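You operate a simulated robot arm through the tools that you are given. There is no shell and no other tool.

You are at the controls of a simulated robot arm. One attempt, no reset.

JOB
Wind the mini black bobbin full at LOW tension on the small winder.
Fine: bobbin on the cone, tension slider to LOW before winding, roller arm on, winder slider left home. Do not press END. Leave the knob and the other bobbins.

The check looks at the end state, three seconds after you hand in, the way a careful person would. Anything else that was tipped, shoved, dropped, spilled or broken makes it a failure.

ROBOT AND FRAMES
A 6-joint arm with a two-finger parallel gripper, fixed in place. Base frame: the origin is on the floor under the middle of its stand, x ahead of it, y to its left, z up. Readings come in cm, rad, newtons and seconds.
With the tool pointing down near the work surface it reaches from about 24 to 64 cm from the base axis. Its first joint turns from -1.152 to 1.152 rad. Payload 2.7 kg.
The tool frame sits at the grasp point between the pads (the TCP): z along the fingers, y along the line on which they close. The tips reach 2.3 cm beyond it. Largest opening 9.4 cm; finger width 3.8, thickness 1; the body of the gripper, 5.4 by 9.6 cm, starts 3.9 cm behind the TCP.
Orientation is that of the tool frame in the base frame, as a unit quaternion [x, y, z, w]. With the fingers straight down and closing along the base's y, the tool's x points along the base's -x, its y along +y and its z along -z.

CONTROLS
- The arm moves only by the tool move_arm. Its argument "rows" is a list of rows, each a list of 7 numbers: the shift along the base's x, y, z in units of 400 mm (1.0 is 400 mm), then the turn, a rotation vector about the base's x, y, z in units of 180 degrees (1.0 is 180 degrees), then the gripper command, from -1 (fully open) to 1 (shut), values between in proportion. In form: [[tx, ty, tz, ax, ay, az, claw], ...]. A call has 1 to 20 rows; each row is the pose to reach, as a shift and turn from the pose commanded when the call began. A call with a number of a shift or a turn outside -1 to 1 is refused whole. A row lasts 0.2 s, in which the tool goes at most 5 cm and 0.15 rad; a call with a longer step from one row to the next is refused whole, and so is a gripper value outside its range. Where a pose cannot be reached the arm comes as near as it can. A force on the tool above 90 N (or 10 N above the force at the start of the call, whichever is more), or a blocked arm, ends the call early, and 0.2 s more pass. Each finger travels about 4.5 cm/s and halts on what it meets, pressing with about 34 N; the grip force reading is that of the motor and also rises with nothing between the fingers. The clock runs only during rows and for 0.2 s after the last one: add rows that repeat a pose to give the fingers time. The reply holds the time, the measured pose of the TCP, the force on the tool along the base axes, the opening and the grip force, in the units named above and with some noise, with the torque about the TCP (base axes, N m) and any sound that the robot's microphone picked up, and new pictures: "views" is both (left out), scene, wrist or none.
- Cameras (640 x 400 px; columns grow to the right, rows downward): "scene" is fixed at [8.28, -44.52, 139.21]; the picture's right is [0.65, -0.76, 0.00], its down [-0.51, -0.44, -0.74] and it looks along [0.56, 0.48, -0.68] (base axes); focal length 333 px, centre (320, 200). "wrist" rides on the gripper at [8.6, 1.6, -7.4] in the tool frame; the picture's right is [-0.18, 0.98, 0.00], its down [-0.58, -0.11, -0.81] and it looks along [-0.79, -0.15, 0.59] (tool axes); focal length 243 px, centre (320, 200). There is no depth. A picture from a camera that has moved, and an enlarged one, comes with that camera's place and axes in the base frame and with its lens.
- zoom(camera, box): a new picture of the part [left, top, right, bottom] of that camera's present view, enlarged. It takes no simulated time.
- finish_job(): hands the job in; it is judged then, once.

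Nothing tells you positions but the pictures and the camera data. Unless the task says otherwise, let go and move clear before handing in.

The tools are called after "Call:" by a JSON object that holds its "fn" and its "kwargs". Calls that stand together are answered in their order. move_arm: Moves the arm, as the interface text tells. Its arguments: {"type":"object","properties":{"rows":{"type":"array","items":{"type":"array","items":{"type":"number"}}},"views":{"type":"string","enum":["both","scene","wrist","none"]}},"required":["rows"]} The other tools are called the same way: zoom (camera, box) takes an enlarged picture of a part of a camera's view; finish_job () hands the job in.

At the start:

```text
time_s: 0.0
tcp_pos: [33.15, -1.08, 106.49]
tool_rot: [0.0, 1.0, 0.001, 0.0]
contact_force: [0.0, -0.1, -0.1]
ft_torque: [0.03, -0.01, -0.01]
opening: 9.42
finger_force: 0.1
```

scene: 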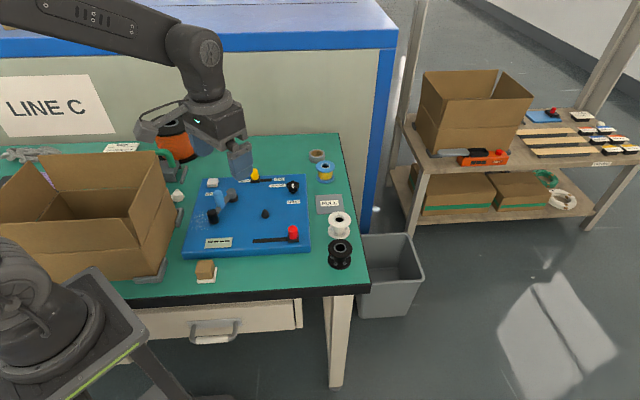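
wrist: 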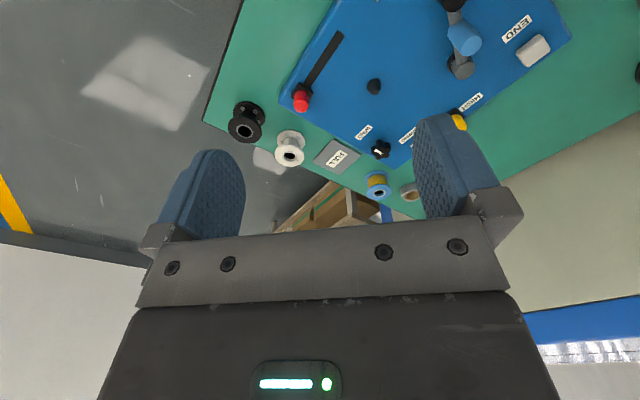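

I see a blue winder panel on a green table, with a black bobbin and a white bobbin at its right and sliders, a knob, an arm and a cone on it. I'll zoom in before moving anything.

Call:
{"fn": "zoom", "kwargs": {"camera": "scene", "box": [170, 160, 370, 285]}}

Call:
{"fn": "zoom", "kwargs": {"camera": "wrist", "box": [200, 0, 600, 220]}}

Call:
{"fn": "zoom", "kwargs": {"camera": "scene", "box": [235, 160, 315, 210]}}

Call:
{"fn": "zoom", "kwargs": {"camera": "scene", "box": [180, 200, 260, 260]}}

```text
3.20 times, centred on (270, 222) of scene
camera zoom: at [8.28, -44.52, 139.21], right [0.65, -0.76, 0.0], down [-0.51, -0.44, -0.74], along [0.56, 0.48, -0.68], focal length 1067 px, centre (480, 128)
```

zoom: 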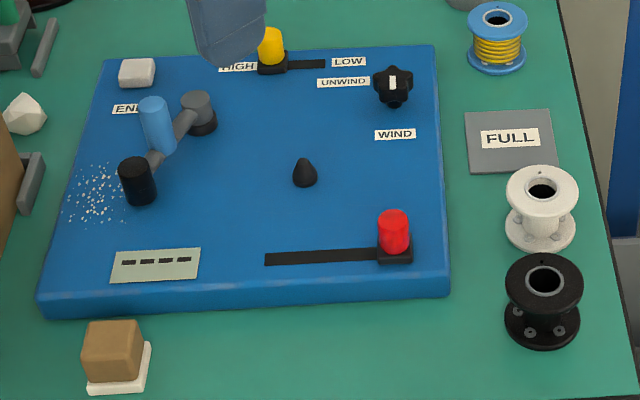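

```text
1.60 times, centred on (400, 110) of wrist
camera zoom: at [24.41, 0.55, 114.04], right [0.18, 0.98, 0.0], down [0.58, -0.11, 0.81], along [0.79, -0.15, -0.59], focal length 388 px, centre (192, 344)
```

zoom: 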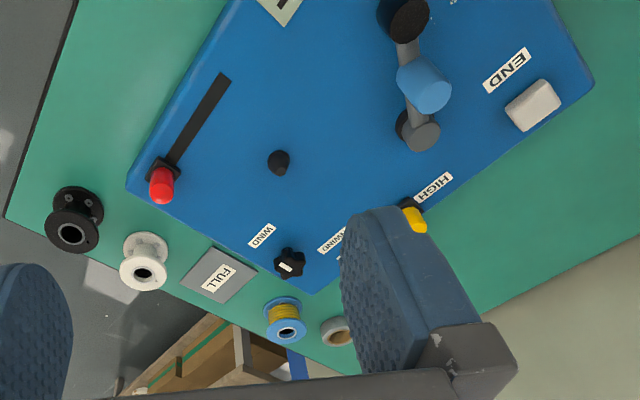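

```text
8.00 times, centred on (275, 185) of scene
camera zoom: at [8.28, -44.52, 139.21], right [0.65, -0.76, 0.0], down [-0.51, -0.44, -0.74], along [0.56, 0.48, -0.68], focal length 2667 px, centre (680, 320)
```

zoom: 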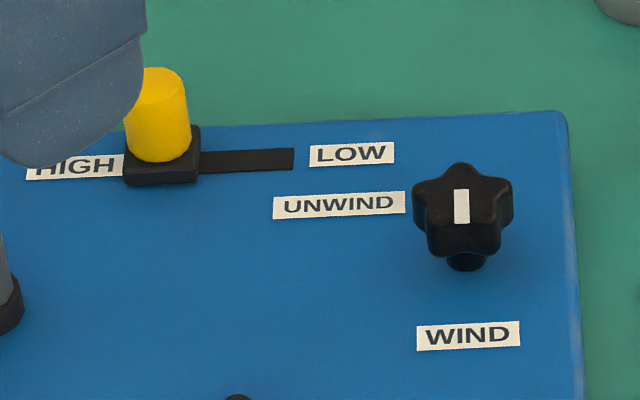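

```text
6.67 times, centred on (220, 230) of scene
camera zoom: at [8.28, -44.52, 139.21], right [0.65, -0.76, 0.0], down [-0.51, -0.44, -0.74], along [0.56, 0.48, -0.68], focal length 2222 px, centre (987, 0)
```

zoom: 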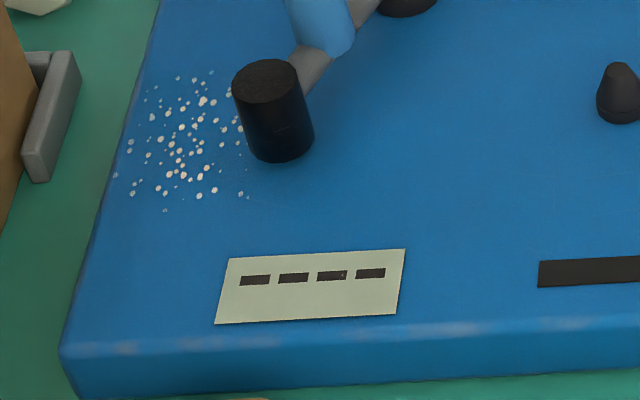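

The panel surface looks to be at z≈79 cm on a table at z≈76.5. I put the yellow tension slider at about (52, 17), the cone at (44, 4.7), the black bobbin at (47.5, -17) and the red slider at (43.4, -6), with the panel turned about 44° from the base axes. I'll turn the tool to match the panel and hover above the tension slider for a closer look.

Call:
{"fn": "move_arm", "kwargs": {"rows": [[0.059, 0.058, -0.035, 0, 0, 0.03, -1], [0.118, 0.116, -0.07, 0, 0, 0.06, -1], [0.178, 0.173, -0.11, 0, 0, 0.09, -1], [0.237, 0.231, -0.15, 0, 0, 0.121, -1], [0.296, 0.289, -0.19, 0, 0, 0.151, -1], [0.355, 0.347, -0.23, 0, 0, 0.181, -1], [0.415, 0.404, -0.27, 0, 0, 0.212, -1], [0.474, 0.462, -0.3, 0, 0, 0.242, -1]], "views": "both"}}

```text
time_s: 1.8
tcp_pos: [52.15, 17.57, 94.55]
tool_rot: [-0.373, 0.928, 0.001, -0.001]
contact_force: [0.3, -0.4, 1.0]
ft_torque: [-0.02, 0.02, -0.01]
opening: 9.41
finger_force: 0.1
camera wrist: at [44.67, 12.71, 102.03], right [-0.55, 0.84, 0.0], down [0.5, 0.32, 0.81], along [0.68, 0.44, -0.59], focal length 243 px, centre (320, 200)
```

scene: 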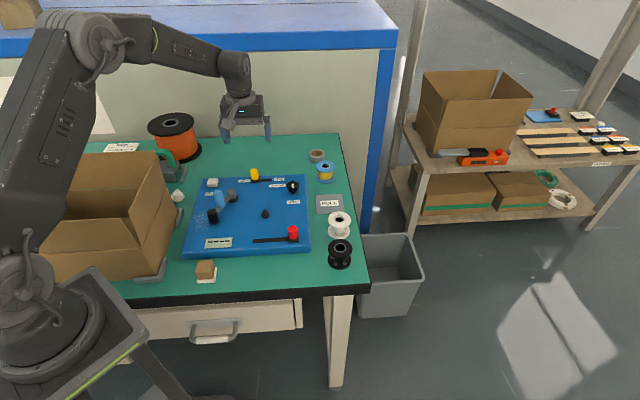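
wrist: 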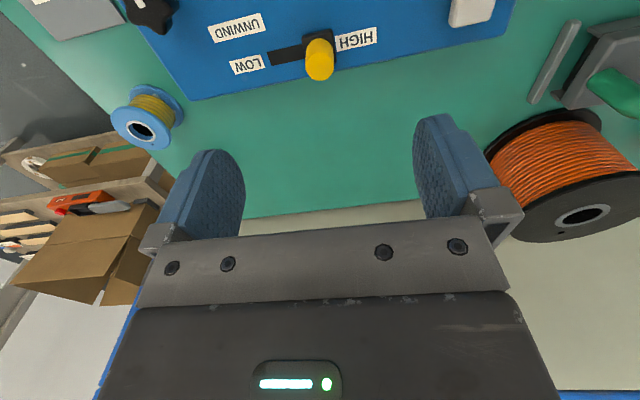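

The tool is above the yellow slider and the scene camera now has a clear view of the panel. I'll zoom in on the details.

Call:
{"fn": "zoom", "kwargs": {"camera": "wrist", "box": [200, 0, 420, 130]}}

Call:
{"fn": "zoom", "kwargs": {"camera": "scene", "box": [180, 165, 280, 230]}}

Call:
{"fn": "zoom", "kwargs": {"camera": "scene", "box": [250, 190, 360, 275]}}

```text
2.91 times, centred on (310, 65) of wrist
camera zoom: at [44.67, 12.71, 102.03], right [-0.55, 0.84, 0.0], down [0.5, 0.32, 0.81], along [0.68, 0.44, -0.59], focal length 706 px, centre (349, 593)
```

zoom: 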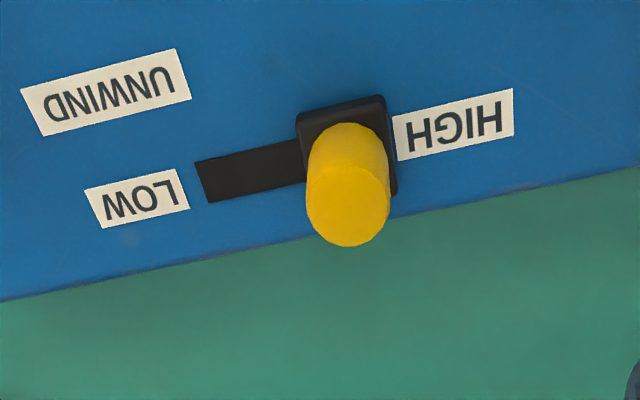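

```text
6.15 times, centred on (230, 198) of scene
camera zoom: at [8.28, -44.52, 139.21], right [0.65, -0.76, 0.0], down [-0.51, -0.44, -0.74], along [0.56, 0.48, -0.68], focal length 2052 px, centre (874, 215)
```

zoom: 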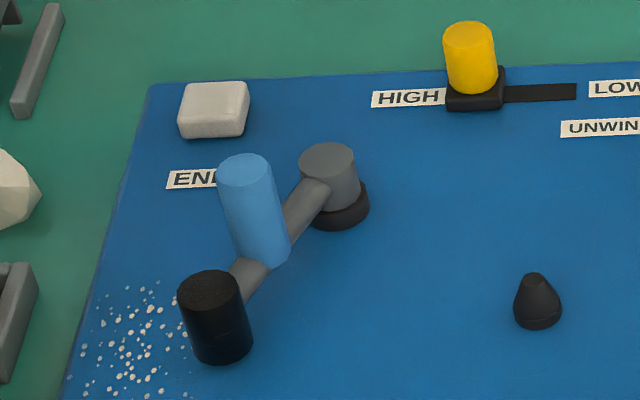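

```text
4.71 times, centred on (305, 232) of scene
camera zoom: at [8.28, -44.52, 139.21], right [0.65, -0.76, 0.0], down [-0.51, -0.44, -0.74], along [0.56, 0.48, -0.68], focal length 1569 px, centre (391, 47)
```

zoom: 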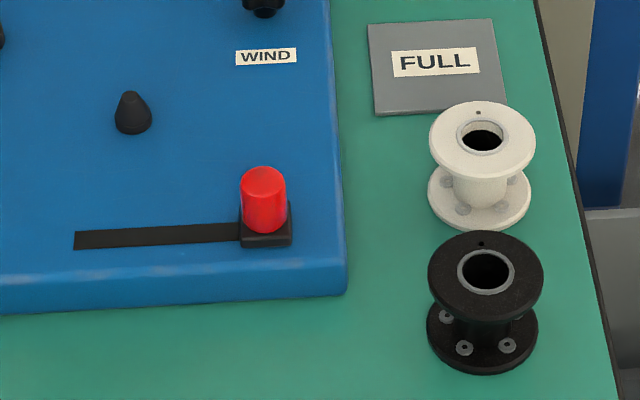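

From both views the yellow handle's top is at about (52.6, 17.8, 81.9), and the LOW end of its track is near (55.8, 14.5). I'll part-close the fingers and lower them around the handle, clear of the panel.

Call:
{"fn": "move_arm", "kwargs": {"rows": [[0.007, 0.004, -0.04, 0, 0, 0, -0.06], [0.014, 0.008, -0.1, 0, 0, 0, -0.06], [0.014, 0.008, -0.17, 0, 0, 0, -0.06], [0.014, 0.008, -0.23, 0, 0, 0, -0.06], [0.014, 0.008, -0.23, 0, 0, 0, -0.06]], "views": "both"}}

```text
time_s: 3.0
tcp_pos: [52.5, 17.77, 85.33]
tool_rot: [-0.371, 0.929, 0.001, 0.0]
contact_force: [0.3, 0.3, 0.3]
ft_torque: [0.0, 0.01, 0.02]
opening: 4.98
finger_force: 0.1
camera wrist: at [45.19, 13.02, 92.82], right [-0.54, 0.84, 0.0], down [0.5, 0.32, 0.81], along [0.68, 0.44, -0.59], focal length 243 px, centre (320, 200)
```

scene: 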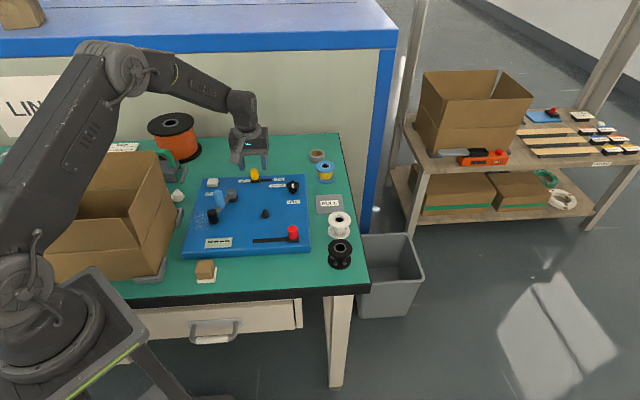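
wrist: 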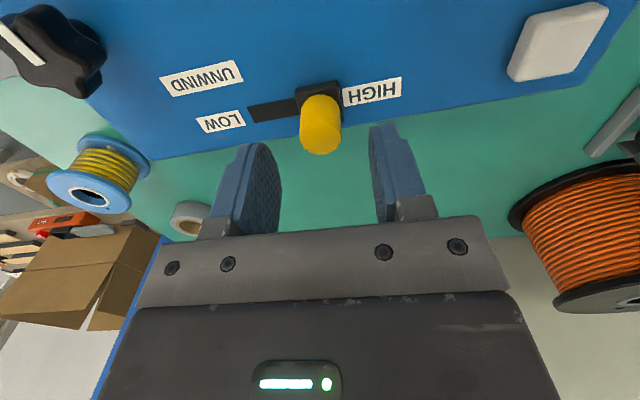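

The handle is centred between the fingers. I'll lower about 3 cm and close loosely around it.

Call:
{"fn": "move_arm", "kwargs": {"rows": [[0, 0, -0.04, 0, 0, 0, -0.06], [0, 0, -0.077, 0, 0, 0, -0.06], [0, 0, -0.077, 0, 0, 0, 0.42], [0, 0, -0.077, 0, 0, 0, 0.42], [0, 0, -0.077, 0, 0, 0, 0.42], [0, 0, -0.077, 0, 0, 0, 0.42]], "views": "both"}}

Call:
{"fn": "zoom", "kwargs": {"camera": "scene", "box": [200, 140, 320, 215]}}

```text
time_s: 4.4
tcp_pos: [52.63, 17.77, 82.26]
tool_rot: [-0.371, 0.929, 0.001, 0.0]
contact_force: [0.3, -0.5, 0.4]
ft_torque: [0.0, 0.0, -0.02]
opening: 2.72
finger_force: 0.1
camera wrist: at [45.19, 13.0, 89.77], right [-0.54, 0.84, 0.0], down [0.5, 0.32, 0.81], along [0.68, 0.44, -0.59], focal length 243 px, centre (320, 200)
```

scene: 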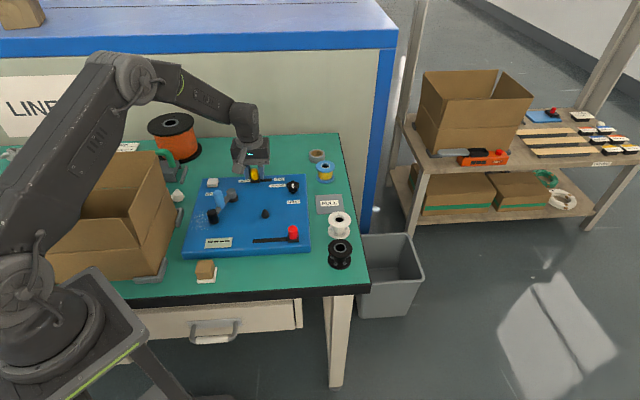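
wrist: 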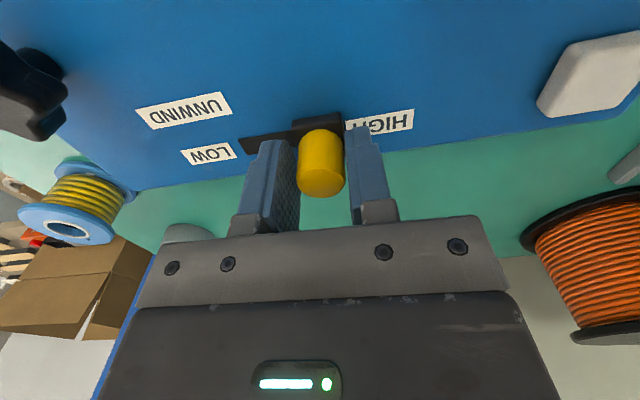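

```text
5.33 times, centred on (260, 178) of scene
camera zoom: at [8.28, -44.52, 139.21], right [0.65, -0.76, 0.0], down [-0.51, -0.44, -0.74], along [0.56, 0.48, -0.68], focal length 1778 px, centre (640, 320)
```

zoom: 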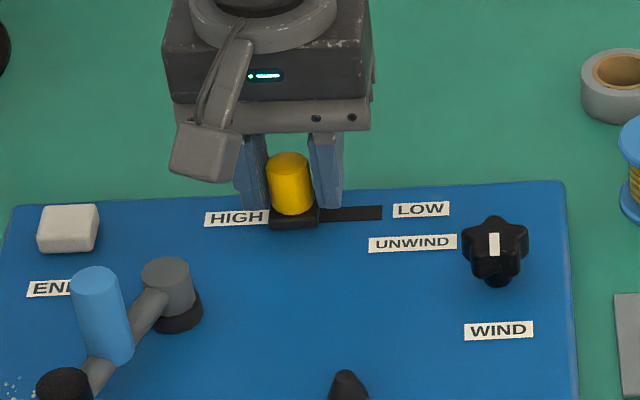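

The fingers are around the handle without pressing on it. I'll push it slowly along the track toward LOW.

Call:
{"fn": "move_arm", "kwargs": {"rows": [[0.007, -0.0072, 0, 0, 0, 0, 0.42], [0.014, -0.0143, 0, 0, 0, 0, 0.42], [0.021, -0.0215, 0, 0, 0, 0, 0.42], [0.028, -0.0286, 0, 0, 0, 0, 0.42], [0.035, -0.0358, 0, 0, 0, 0, 0.42], [0.042, -0.043, 0, 0, 0, 0, 0.42], [0.049, -0.05, 0, 0, 0, 0, 0.42], [0.056, -0.0572, 0, 0, 0, 0, 0.42]], "views": "both"}}

Call:
{"fn": "zoom", "kwargs": {"camera": "scene", "box": [200, 140, 320, 215]}}

Call:
{"fn": "zoom", "kwargs": {"camera": "wrist", "box": [150, 60, 450, 240]}}

```text
time_s: 6.2
tcp_pos: [54.8, 15.4, 82.24]
tool_rot: [-0.372, 0.928, 0.001, 0.0]
contact_force: [-1.2, 0.8, -0.4]
ft_torque: [0.02, 0.02, -0.03]
opening: 2.75
finger_force: 0.2
camera wrist: at [47.45, 10.65, 89.73], right [-0.54, 0.84, 0.0], down [0.5, 0.32, 0.81], along [0.68, 0.44, -0.59], focal length 243 px, centre (320, 200)
```

scene: 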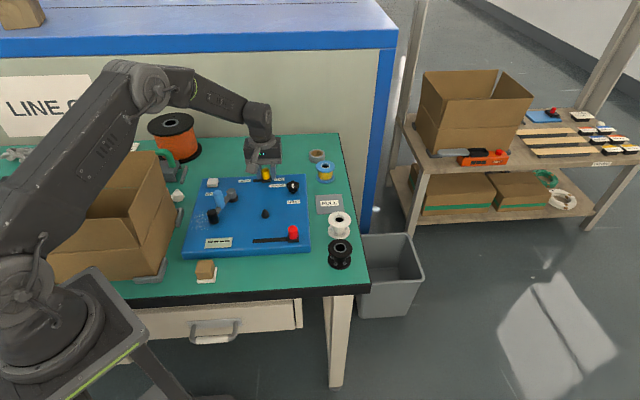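
wrist: 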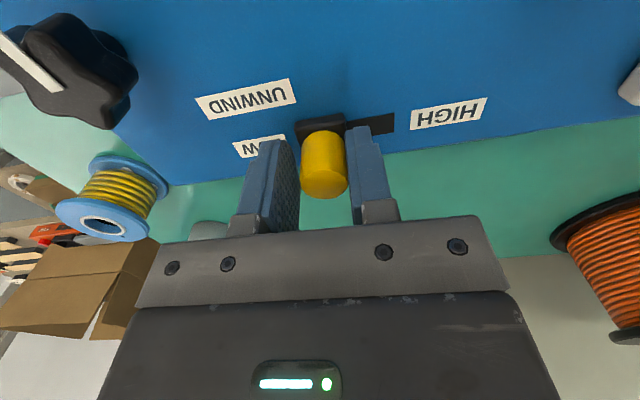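

```text
5.33 times, centred on (260, 178) of scene
camera zoom: at [8.28, -44.51, 139.21], right [0.65, -0.76, 0.0], down [-0.51, -0.44, -0.74], along [0.56, 0.48, -0.68], focal length 1778 px, centre (640, 320)
```

zoom: 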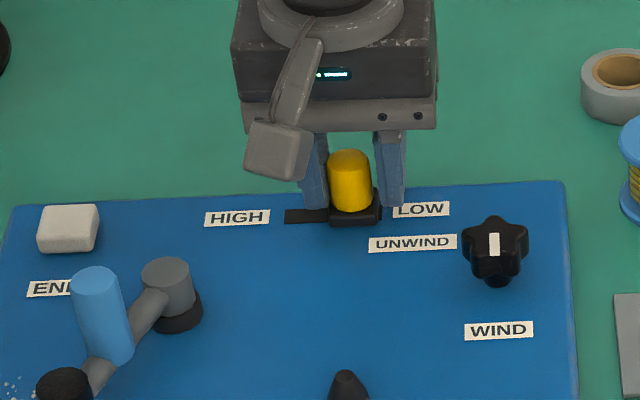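

```text
2.13 times, centred on (300, 150) of wrist
camera zoom: at [47.45, 10.65, 89.73], right [-0.54, 0.84, 0.0], down [0.5, 0.32, 0.81], along [0.68, 0.44, -0.59], focal length 518 px, centre (363, 307)
```

zoom: 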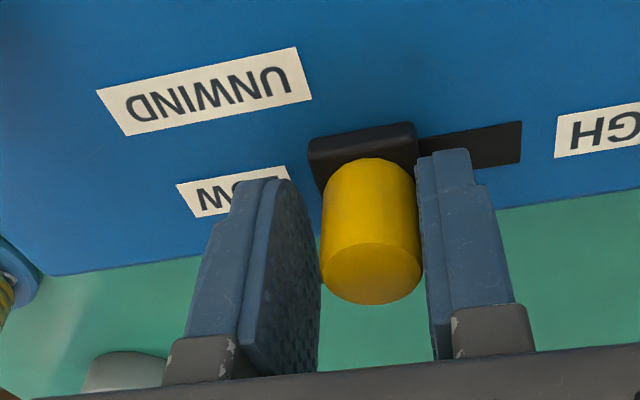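

The block has reached the LOW label, but by symmetry with the HIGH end there should be about 0.8 cm of travel left. I'll push on gently and watch the force.

Call:
{"fn": "move_arm", "kwargs": {"rows": [[0.004, -0.0041, 0, 0, 0, 0, 0.42], [0.008, -0.0082, 0, 0, 0, 0, 0.42], [0.012, -0.0123, 0, 0, 0, 0, 0.42], [0.016, -0.0164, 0, 0, 0, 0, 0.42]], "views": "both"}}

Call:
{"fn": "zoom", "kwargs": {"camera": "scene", "box": [200, 140, 320, 215]}}

```text
time_s: 7.2
tcp_pos: [55.47, 14.79, 82.2]
tool_rot: [-0.371, 0.929, 0.001, 0.0]
contact_force: [-2.4, 1.8, 1.7]
ft_torque: [0.01, 0.0, 0.01]
opening: 2.83
finger_force: 1.0
camera wrist: at [48.09, 9.99, 89.79], right [-0.54, 0.84, 0.0], down [0.5, 0.32, 0.81], along [0.68, 0.44, -0.59], focal length 243 px, centre (320, 200)
```

scene: 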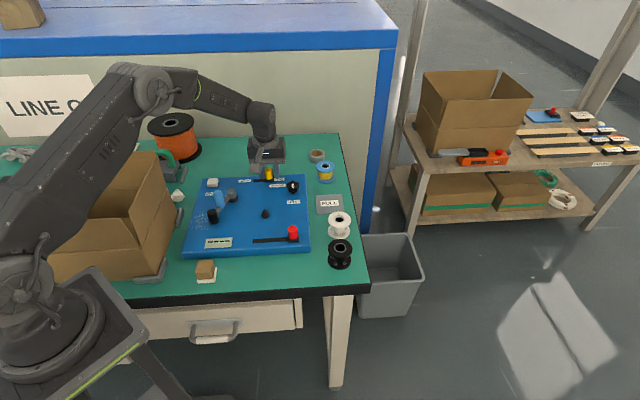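
wrist: 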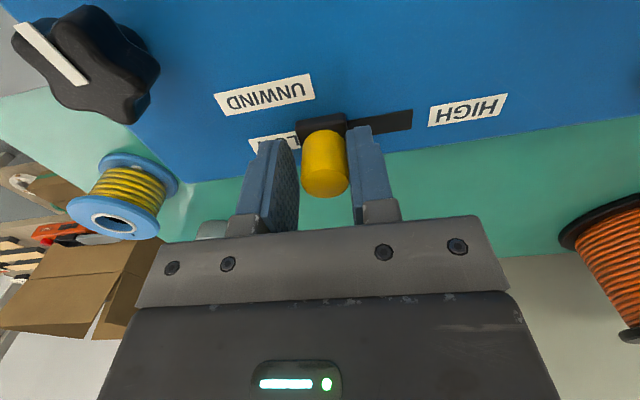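

```text
5.33 times, centred on (260, 178) of scene
camera zoom: at [8.27, -44.51, 139.21], right [0.65, -0.76, 0.0], down [-0.51, -0.44, -0.74], along [0.56, 0.48, -0.68], focal length 1778 px, centre (640, 320)
```

zoom: 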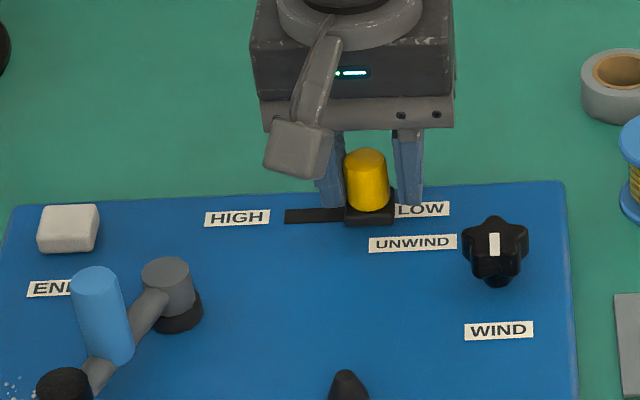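

The block now touches the LOW label, a mirror of how it sat at HIGH, and the force has risen slightly. I'll nudge a little more to confirm it's against the stop.

Call:
{"fn": "move_arm", "kwargs": {"rows": [[0.004, -0.0041, 0, 0, 0, 0, 0.42], [0.008, -0.0082, 0, 0, 0, 0, 0.42]], "views": "scene"}}

Call:
{"fn": "zoom", "kwargs": {"camera": "scene", "box": [200, 140, 320, 215]}}

```text
time_s: 7.8
tcp_pos: [55.65, 14.49, 82.28]
tool_rot: [-0.371, 0.928, 0.001, -0.001]
contact_force: [-12.3, 9.0, 5.1]
ft_torque: [-0.05, 0.17, 0.02]
opening: 3.4
finger_force: 7.7
```

scene: 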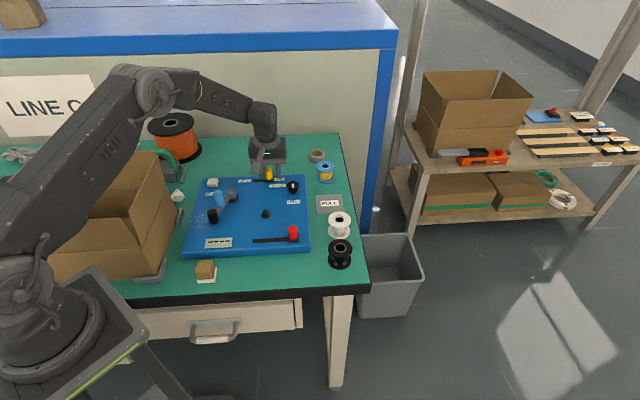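

```text
5.33 times, centred on (260, 178) of scene
camera zoom: at [8.24, -44.5, 139.21], right [0.65, -0.76, 0.0], down [-0.51, -0.44, -0.74], along [0.56, 0.48, -0.68], focal length 1778 px, centre (640, 320)
```

zoom: 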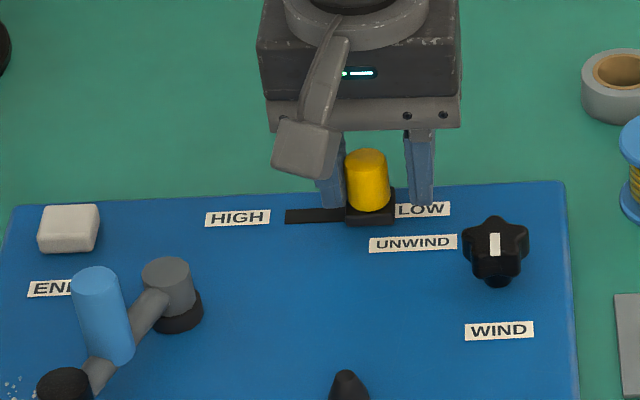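

The tension slider is against its LOW stop. I'll ease off, open, lift clear and go to hover over the black bobbin.

Call:
{"fn": "move_arm", "kwargs": {"rows": [[-0.006, 0.006, 0, 0, 0, 0, 0.3], [-0.006, 0.006, 0, 0, 0, 0, -0.06], [-0.006, 0.006, 0, 0, 0, 0, -0.06], [-0.006, 0.006, 0.06, 0, 0, 0, -0.06], [-0.006, 0.006, 0.16, 0, 0, 0, -0.06], [-0.006, 0.006, 0.26, 0, 0, 0, -0.3], [-0.035, -0.107, 0.28, 0, 0, 0, -0.6], [-0.064, -0.219, 0.3, 0, 0, 0, -1], [-0.093, -0.332, 0.325, 0, 0, 0, -1], [-0.122, -0.445, 0.325, 0, 0, 0, -1], [-0.151, -0.558, 0.325, 0, 0, 0, -1], [-0.18, -0.67, 0.325, 0, 0, 0, -1], [-0.208, -0.785, 0.325, 0, 0, 0, -1], [-0.208, -0.785, 0.325, 0, 0, 0, -1]], "views": "both"}}

Call:
{"fn": "zoom", "kwargs": {"camera": "scene", "box": [170, 160, 370, 285]}}

Call:
{"fn": "zoom", "kwargs": {"camera": "wrist", "box": [200, 0, 440, 150]}}

```text
time_s: 10.8
tcp_pos: [47.41, -17.23, 95.15]
tool_rot: [-0.372, 0.928, 0.001, 0.0]
contact_force: [0.2, -0.6, -0.2]
ft_torque: [-0.04, 0.01, 0.02]
opening: 9.4
finger_force: 0.0
camera wrist: at [40.04, -21.92, 102.72], right [-0.54, 0.84, 0.0], down [0.5, 0.32, 0.81], along [0.68, 0.44, -0.59], focal length 243 px, centre (320, 200)
```

scene: 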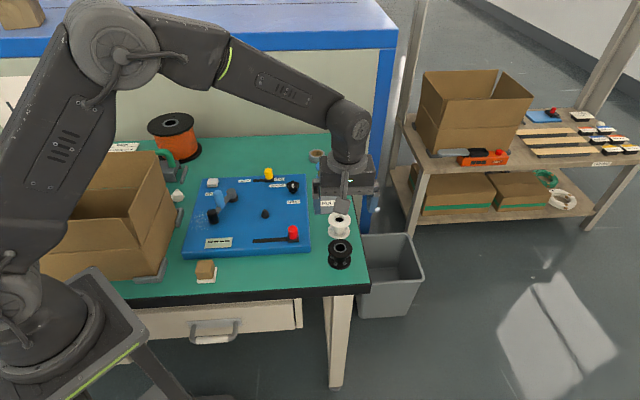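
wrist: 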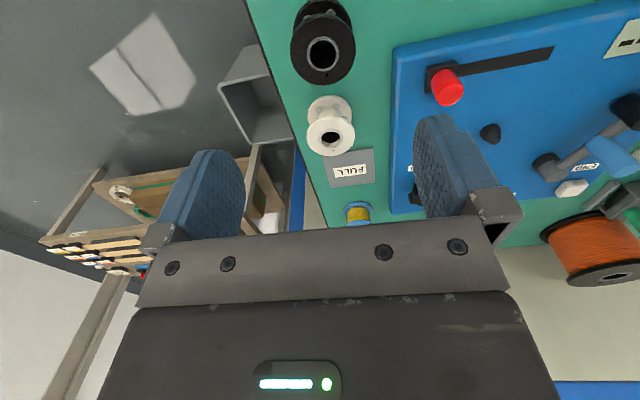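

```text
3.20 times, centred on (270, 222) of scene
camera zoom: at [8.27, -44.52, 139.21], right [0.65, -0.76, 0.0], down [-0.51, -0.44, -0.74], along [0.56, 0.48, -0.68], focal length 1067 px, centre (480, 128)
```

zoom: 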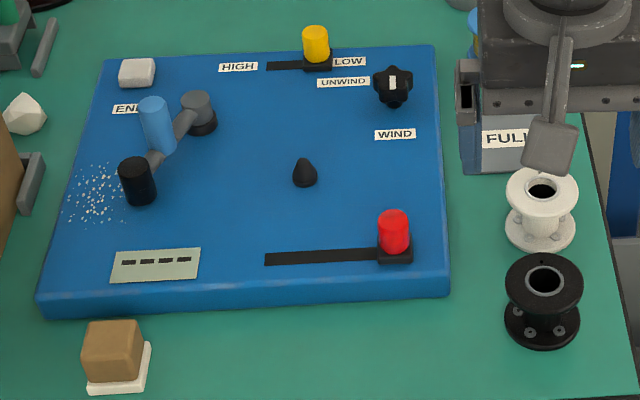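

```text
2.67 times, centred on (320, 75) of wrist
camera zoom: at [40.04, -21.92, 102.72], right [-0.54, 0.84, 0.0], down [0.5, 0.32, 0.81], along [0.68, 0.44, -0.59], focal length 647 px, centre (320, 533)
```

zoom: 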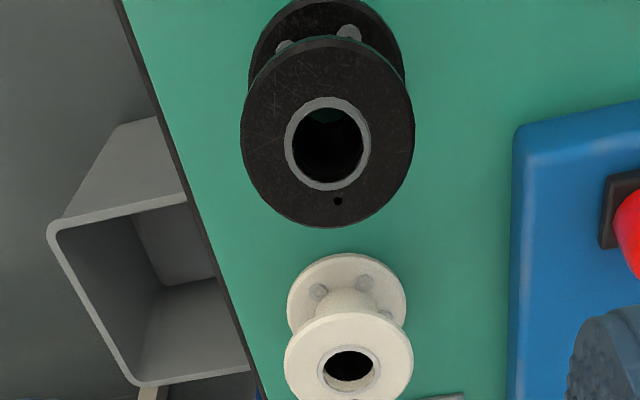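

The tension slider has stayed at LOW. I put the black bobbin at about (47.7, -16.6) with its top near z≈80.3. I'll centre over it and go partway down to check alignment.

Call:
{"fn": "move_arm", "kwargs": {"rows": [[0.005, 0.007, -0.05, 0, 0, 0, -0.62], [0.01, 0.013, -0.12, 0, 0, 0, -0.62], [0.01, 0.013, -0.19, 0, 0, 0, -0.62], [0.01, 0.013, -0.23, 0, 0, 0, -0.62], [0.01, 0.013, -0.23, 0, 0, 0, -0.62]], "views": "both"}}

Call:
{"fn": "zoom", "kwargs": {"camera": "wrist", "box": [200, 40, 440, 190]}}

Call:
{"fn": "zoom", "kwargs": {"camera": "scene", "box": [280, 190, 380, 280]}}

```text
time_s: 12.0
tcp_pos: [47.91, -16.54, 85.98]
tool_rot: [-0.371, 0.928, 0.001, 0.0]
contact_force: [0.0, 0.1, 0.5]
ft_torque: [0.0, -0.01, -0.03]
opening: 7.64
finger_force: 0.0
camera wrist: at [40.5, -21.27, 93.49], right [-0.54, 0.84, 0.0], down [0.5, 0.32, 0.81], along [0.68, 0.44, -0.59], focal length 243 px, centre (320, 200)
```

scene: 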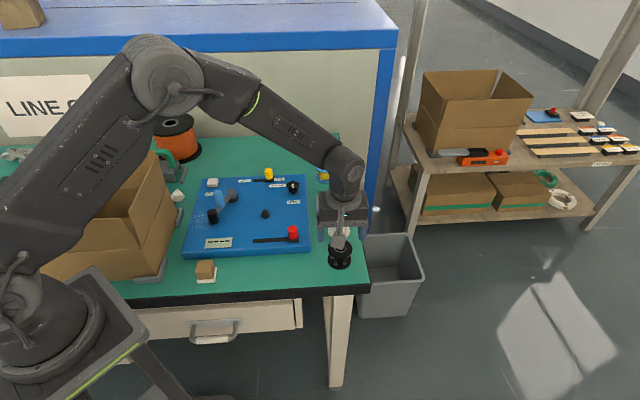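
wrist: 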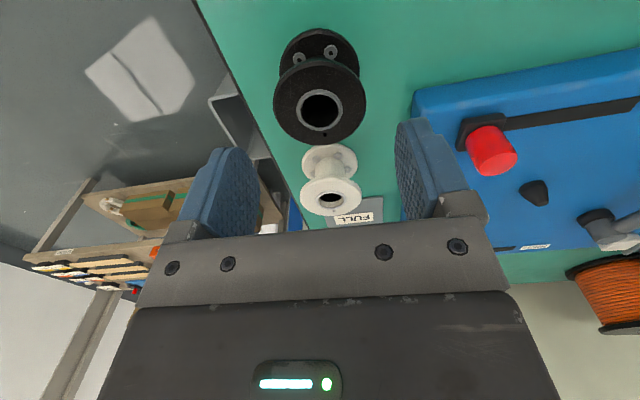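

```text
2.67 times, centred on (320, 115) of wrist
camera zoom: at [40.5, -21.27, 93.49], right [-0.54, 0.84, 0.0], down [0.5, 0.32, 0.81], along [0.68, 0.44, -0.59], focal length 647 px, centre (320, 427)
```

zoom: 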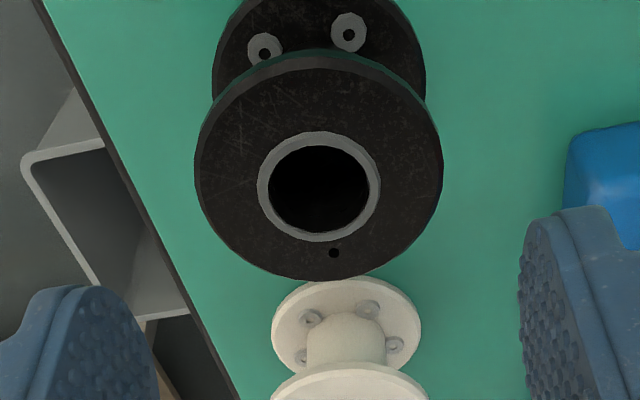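

```text
4.44 times, centred on (330, 235) of scene
camera zoom: at [8.28, -44.52, 139.21], right [0.65, -0.76, 0.0], down [-0.51, -0.44, -0.74], along [0.56, 0.48, -0.68], focal length 1482 px, centre (276, 44)
```

zoom: 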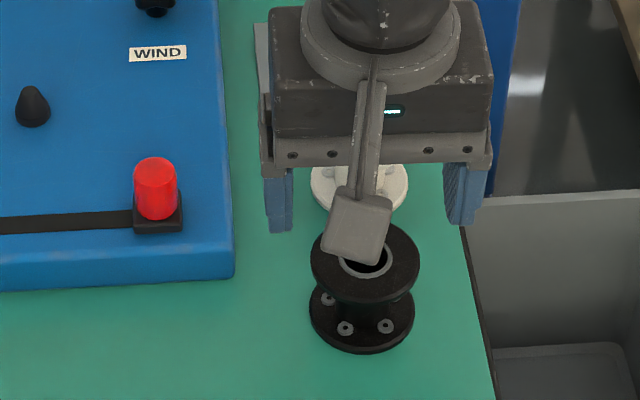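

The bobbin is centred on the tool axis, with its top at about z≈80.4 and the table near 76.1. I'll go down with the fingertips just above the table and close on the flanges.

Call:
{"fn": "move_arm", "kwargs": {"rows": [[-0.002, -0.002, -0.06, 0, 0, 0, -0.62], [-0.002, -0.002, -0.12, 0, 0, 0, -0.62], [-0.002, -0.002, -0.15, 0, 0, 0, -0.62], [-0.002, -0.002, -0.165, 0, 0, 0, -0.62], [-0.002, -0.002, -0.174, 0, 0, 0, -0.62], [-0.002, -0.002, -0.174, 0, 0, 0, -0.62]], "views": "both"}}

Call:
{"fn": "zoom", "kwargs": {"camera": "scene", "box": [280, 190, 380, 280]}}

Call:
{"fn": "zoom", "kwargs": {"camera": "wrist", "box": [160, 40, 480, 240]}}

```text
time_s: 13.4
tcp_pos: [47.83, -16.54, 78.99]
tool_rot: [-0.372, 0.928, 0.001, 0.0]
contact_force: [0.4, 0.2, -0.1]
ft_torque: [0.0, 0.01, -0.02]
opening: 7.6
finger_force: 0.1
camera wrist: at [40.43, -21.28, 86.57], right [-0.54, 0.84, 0.0], down [0.5, 0.32, 0.81], along [0.68, 0.44, -0.59], focal length 243 px, centre (320, 200)
```

scene: 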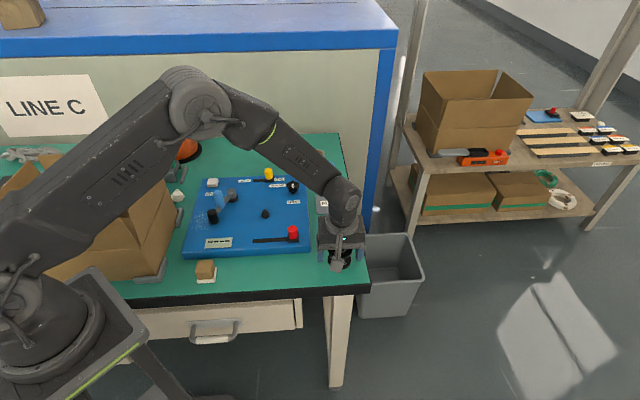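
wrist: 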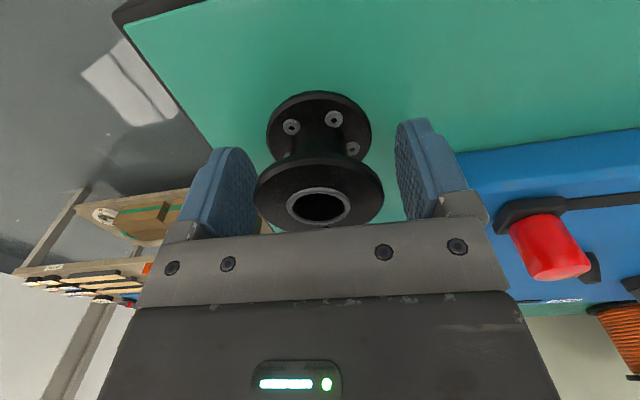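

```text
4.44 times, centred on (330, 235) of scene
camera zoom: at [8.28, -44.52, 139.21], right [0.65, -0.76, 0.0], down [-0.51, -0.44, -0.74], along [0.56, 0.48, -0.68], focal length 1482 px, centre (276, 44)
```

zoom: 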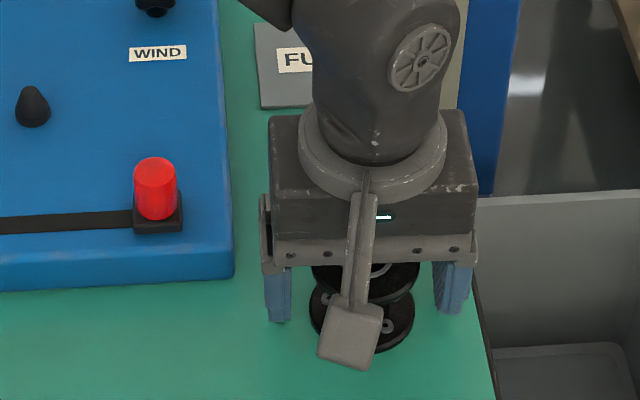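

```text
2.00 times, centred on (320, 140) of wrist
camera zoom: at [40.43, -21.28, 86.57], right [-0.54, 0.84, 0.0], down [0.5, 0.32, 0.81], along [0.68, 0.44, -0.59], focal length 485 px, centre (320, 320)
```

zoom: 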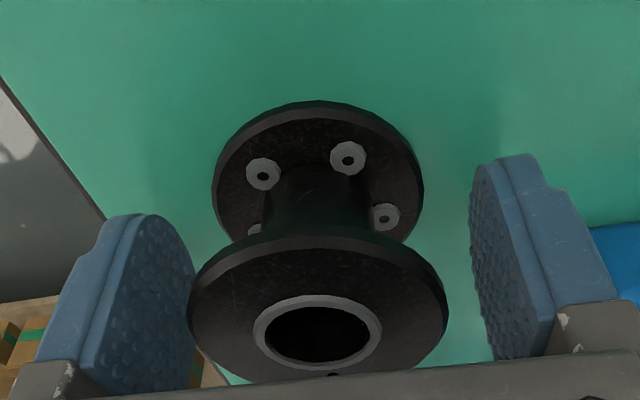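

The bobbin's top sits at about 80.3 and it's centred between the pads. The lower flange is below the tips, so I'll lower slightly more in small steps and then close.

Call:
{"fn": "move_arm", "kwargs": {"rows": [[0, 0, -0.005, 0, 0, 0, -0.62], [0, 0, -0.01, 0, 0, 0, -0.62], [0, 0, -0.014, 0, 0, 0, -0.62], [0, 0, -0.014, 0, 0, 0, -0.62]], "views": "wrist"}}

```text
time_s: 14.4
tcp_pos: [47.9, -16.59, 78.68]
tool_rot: [-0.372, 0.928, 0.0, 0.0]
contact_force: [-0.6, -0.2, -0.6]
ft_torque: [0.03, -0.02, 0.0]
opening: 7.62
finger_force: 0.0
camera wrist: at [40.4, -21.28, 86.05], right [-0.54, 0.84, 0.0], down [0.5, 0.32, 0.81], along [0.68, 0.44, -0.59], focal length 243 px, centre (320, 200)
```

wrist: 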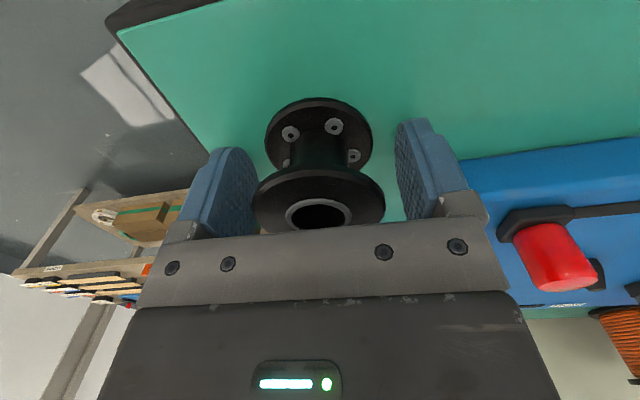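

There's no contact with the table. Closing on the bobbin.

Call:
{"fn": "move_arm", "kwargs": {"rows": [[0, 0, 0, 0, 0, 0, -0.3], [0, 0, 0, 0, 0, 0, 0.2], [0, 0, 0, 0, 0, 0, 0.8], [0, 0, 0, 0, 0, 0, 0.8]], "views": "both"}}

Call:
{"fn": "zoom", "kwargs": {"camera": "wrist", "box": [160, 40, 480, 240]}}

```text
time_s: 15.4
tcp_pos: [47.89, -16.47, 78.54]
tool_rot: [-0.372, 0.928, 0.001, 0.0]
contact_force: [1.4, -0.1, 0.2]
ft_torque: [-0.05, 0.02, 0.01]
opening: 5.46
finger_force: 33.5
camera wrist: at [40.4, -21.28, 86.06], right [-0.54, 0.84, 0.0], down [0.5, 0.32, 0.81], along [0.68, 0.44, -0.59], focal length 243 px, centre (320, 200)
```

scene: 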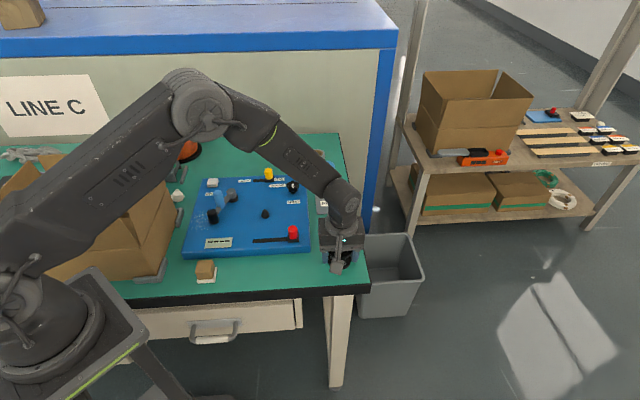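
wrist: 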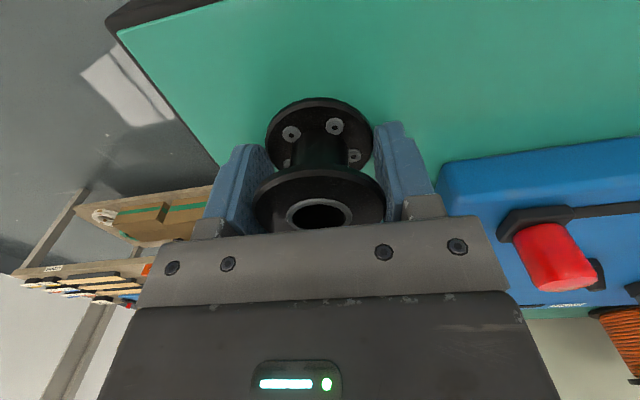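

```text
2.00 times, centred on (320, 140) of wrist
camera zoom: at [40.4, -21.28, 86.06], right [-0.54, 0.84, 0.0], down [0.5, 0.32, 0.81], along [0.68, 0.44, -0.59], focal length 485 px, centre (320, 320)
```

zoom: 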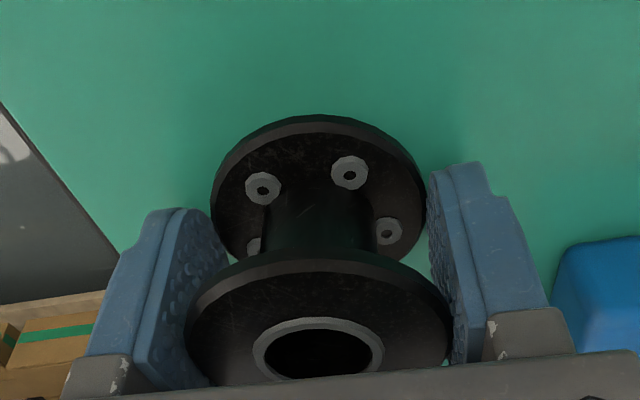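

The bobbin is gripped: opening 5.46 cm, and about 34 N on it. I'll lift it straight up and carry it to hover over the cone at about (44.5, 4.8), well above the red slider.

Call:
{"fn": "move_arm", "kwargs": {"rows": [[0, 0, 0.03, 0, 0, 0, 0.8], [0, 0, 0.09, 0, 0, 0, 0.8], [0, 0, 0.17, 0, 0, 0, 0.8], [0, 0, 0.25, 0, 0, 0, 0.8], [0, 0, 0.32, 0, 0, 0, 0.8], [-0.008, 0.05, 0.338, 0, 0, 0, 0.8], [-0.02, 0.135, 0.338, 0, 0, 0, 0.8], [-0.034, 0.23, 0.338, 0, 0, 0, 0.8], [-0.048, 0.325, 0.338, 0, 0, 0, 0.8], [-0.062, 0.42, 0.338, 0, 0, 0, 0.8], [-0.074, 0.5, 0.338, 0, 0, 0, 0.8], [-0.08, 0.535, 0.338, 0, 0, 0, 0.8], [-0.08, 0.535, 0.338, 0, 0, 0, 0.8]], "views": "both"}}

Call:
{"fn": "zoom", "kwargs": {"camera": "scene", "box": [200, 140, 340, 260]}}

Call:
{"fn": "zoom", "kwargs": {"camera": "wrist", "box": [160, 0, 480, 240]}}

```text
time_s: 18.2
tcp_pos: [44.58, 4.94, 92.08]
tool_rot: [-0.371, 0.929, 0.001, -0.001]
contact_force: [-0.1, -0.7, -0.3]
ft_torque: [0.01, -0.01, 0.0]
opening: 5.47
finger_force: 34.2
camera wrist: at [37.19, 0.14, 99.52], right [-0.54, 0.84, 0.0], down [0.5, 0.32, 0.81], along [0.68, 0.44, -0.59], focal length 243 px, centre (320, 200)
```

scene: 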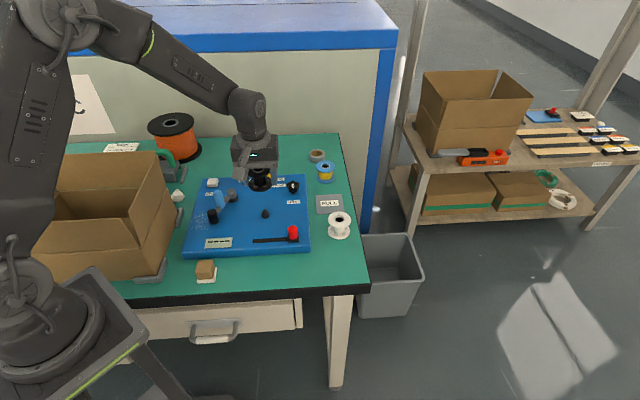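
wrist: 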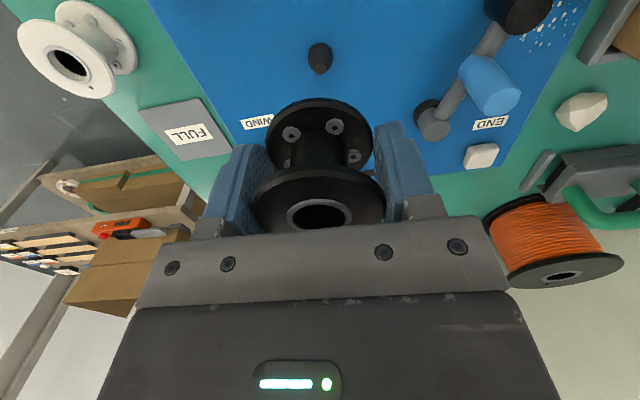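

```text
3.33 times, centred on (270, 200) of scene
camera zoom: at [8.28, -44.51, 139.21], right [0.65, -0.76, 0.0], down [-0.51, -0.44, -0.74], along [0.56, 0.48, -0.68], focal length 1111 px, centre (487, 200)
```

zoom: 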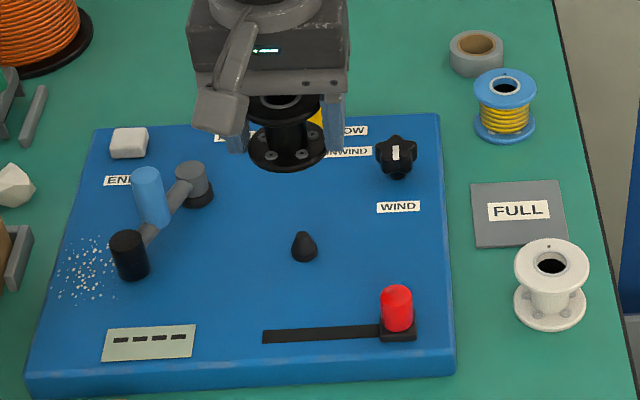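

```text
1.67 times, centred on (320, 120) of wrist
camera zoom: at [37.19, 0.14, 99.52], right [-0.54, 0.84, 0.0], down [0.5, 0.32, 0.81], along [0.68, 0.44, -0.59], focal length 404 px, centre (320, 333)
```

zoom: 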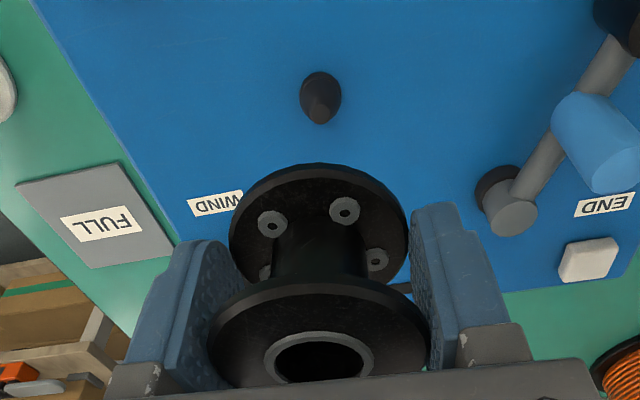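

The cone is dead centre in the wrist view and lines up with the bobbin's axis. I'll lower to just above the cone's tip and check again.

Call:
{"fn": "move_arm", "kwargs": {"rows": [[0, 0, -0.06, 0, 0, 0, 0.8], [0, 0, -0.13, 0, 0, 0, 0.8], [0, 0, -0.18, 0, 0, 0, 0.8], [0, 0, -0.205, 0, 0, 0, 0.8], [0, 0, -0.205, 0, 0, 0, 0.8]], "views": "both"}}

Call:
{"fn": "zoom", "kwargs": {"camera": "scene", "box": [220, 165, 310, 245]}}

Call:
{"fn": "zoom", "kwargs": {"camera": "wrist", "box": [160, 0, 480, 240]}}

```text
time_s: 19.4
tcp_pos: [44.67, 5.04, 83.76]
tool_rot: [-0.371, 0.929, 0.001, 0.001]
contact_force: [0.6, 0.3, -0.4]
ft_torque: [-0.01, 0.01, -0.01]
opening: 5.49
finger_force: 33.7
camera wrist: at [37.25, 0.11, 91.3], right [-0.54, 0.84, 0.0], down [0.5, 0.32, 0.81], along [0.68, 0.44, -0.59], focal length 243 px, centre (320, 200)
```

scene: 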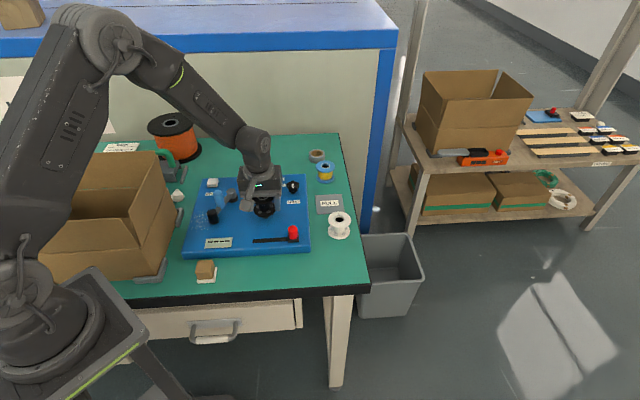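
wrist: 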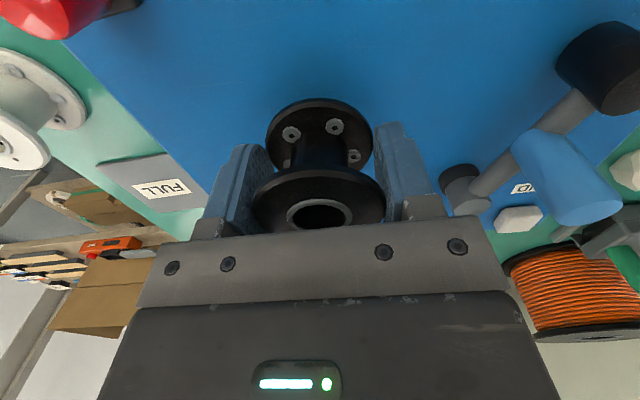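

```text
5.00 times, centred on (265, 205) of scene
camera zoom: at [8.28, -44.52, 139.21], right [0.65, -0.76, 0.0], down [-0.51, -0.44, -0.74], along [0.56, 0.48, -0.68], focal length 1667 px, centre (595, 175)
```

zoom: 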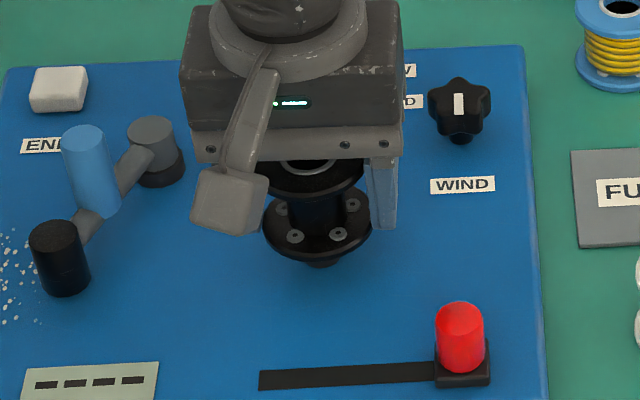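

```text
1.67 times, centred on (320, 120) of wrist
camera zoom: at [37.25, 0.11, 91.3], right [-0.54, 0.84, 0.0], down [0.5, 0.32, 0.81], along [0.68, 0.44, -0.59], focal length 404 px, centre (320, 333)
```

zoom: 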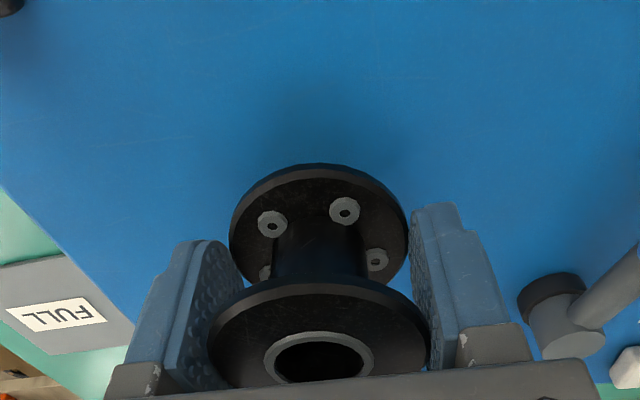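

The bobbin is just above the cone and lined up with it. I'll lower it slowly onto the cone, watching for contact.

Call:
{"fn": "move_arm", "kwargs": {"rows": [[0, 0, -0.01, 0, 0, 0, 0.8], [0, 0, -0.02, 0, 0, 0, 0.8], [0, 0, -0.03, 0, 0, 0, 0.8], [0, 0, -0.04, 0, 0, 0, 0.8], [0, 0, -0.05, 0, 0, 0, 0.8], [0, 0, -0.058, 0, 0, 0, 0.8]], "views": "both"}}

Call:
{"fn": "zoom", "kwargs": {"camera": "scene", "box": [220, 165, 310, 245]}}

Call:
{"fn": "zoom", "kwargs": {"camera": "wrist", "box": [160, 0, 480, 240]}}

```text
time_s: 20.8
tcp_pos: [44.58, 4.97, 81.53]
tool_rot: [-0.372, 0.928, 0.001, 0.0]
contact_force: [0.1, 0.5, 0.0]
ft_torque: [0.02, -0.01, 0.01]
opening: 5.5
finger_force: 34.5
camera wrist: at [37.21, 0.12, 89.05], right [-0.54, 0.84, 0.0], down [0.5, 0.32, 0.81], along [0.68, 0.44, -0.59], focal length 243 px, centre (320, 200)
```

scene: 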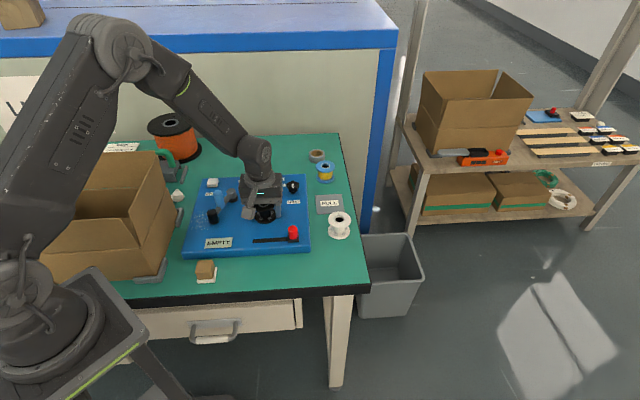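
wrist: 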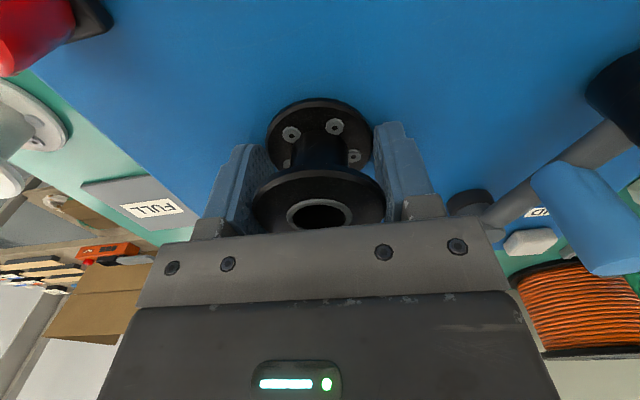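

```text
5.00 times, centred on (265, 205) of scene
camera zoom: at [8.28, -44.52, 139.21], right [0.65, -0.76, 0.0], down [-0.51, -0.44, -0.74], along [0.56, 0.48, -0.68], focal length 1667 px, centre (595, 175)
```

zoom: 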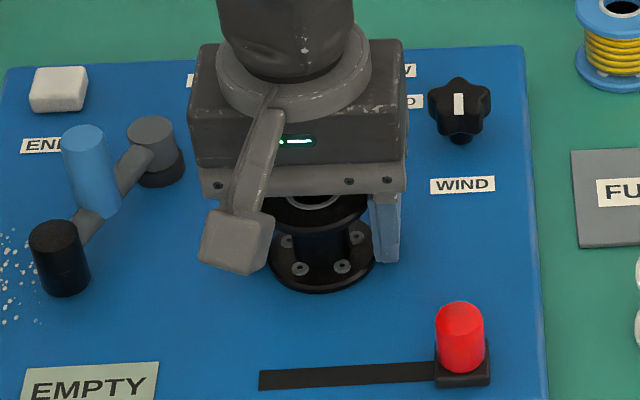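

```text
1.67 times, centred on (320, 120) of wrist
camera zoom: at [37.21, 0.12, 89.05], right [-0.54, 0.84, 0.0], down [0.5, 0.32, 0.81], along [0.68, 0.44, -0.59], focal length 404 px, centre (320, 333)
```

zoom: 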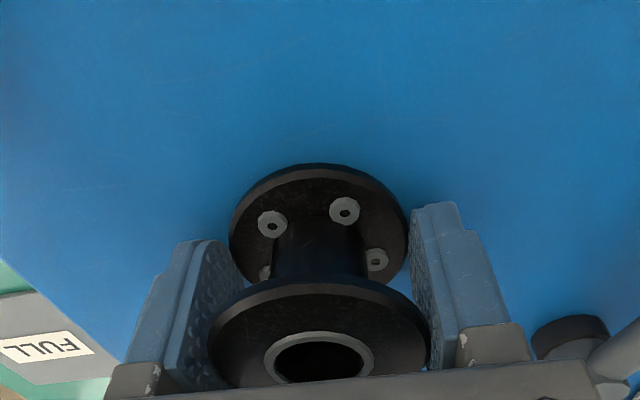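

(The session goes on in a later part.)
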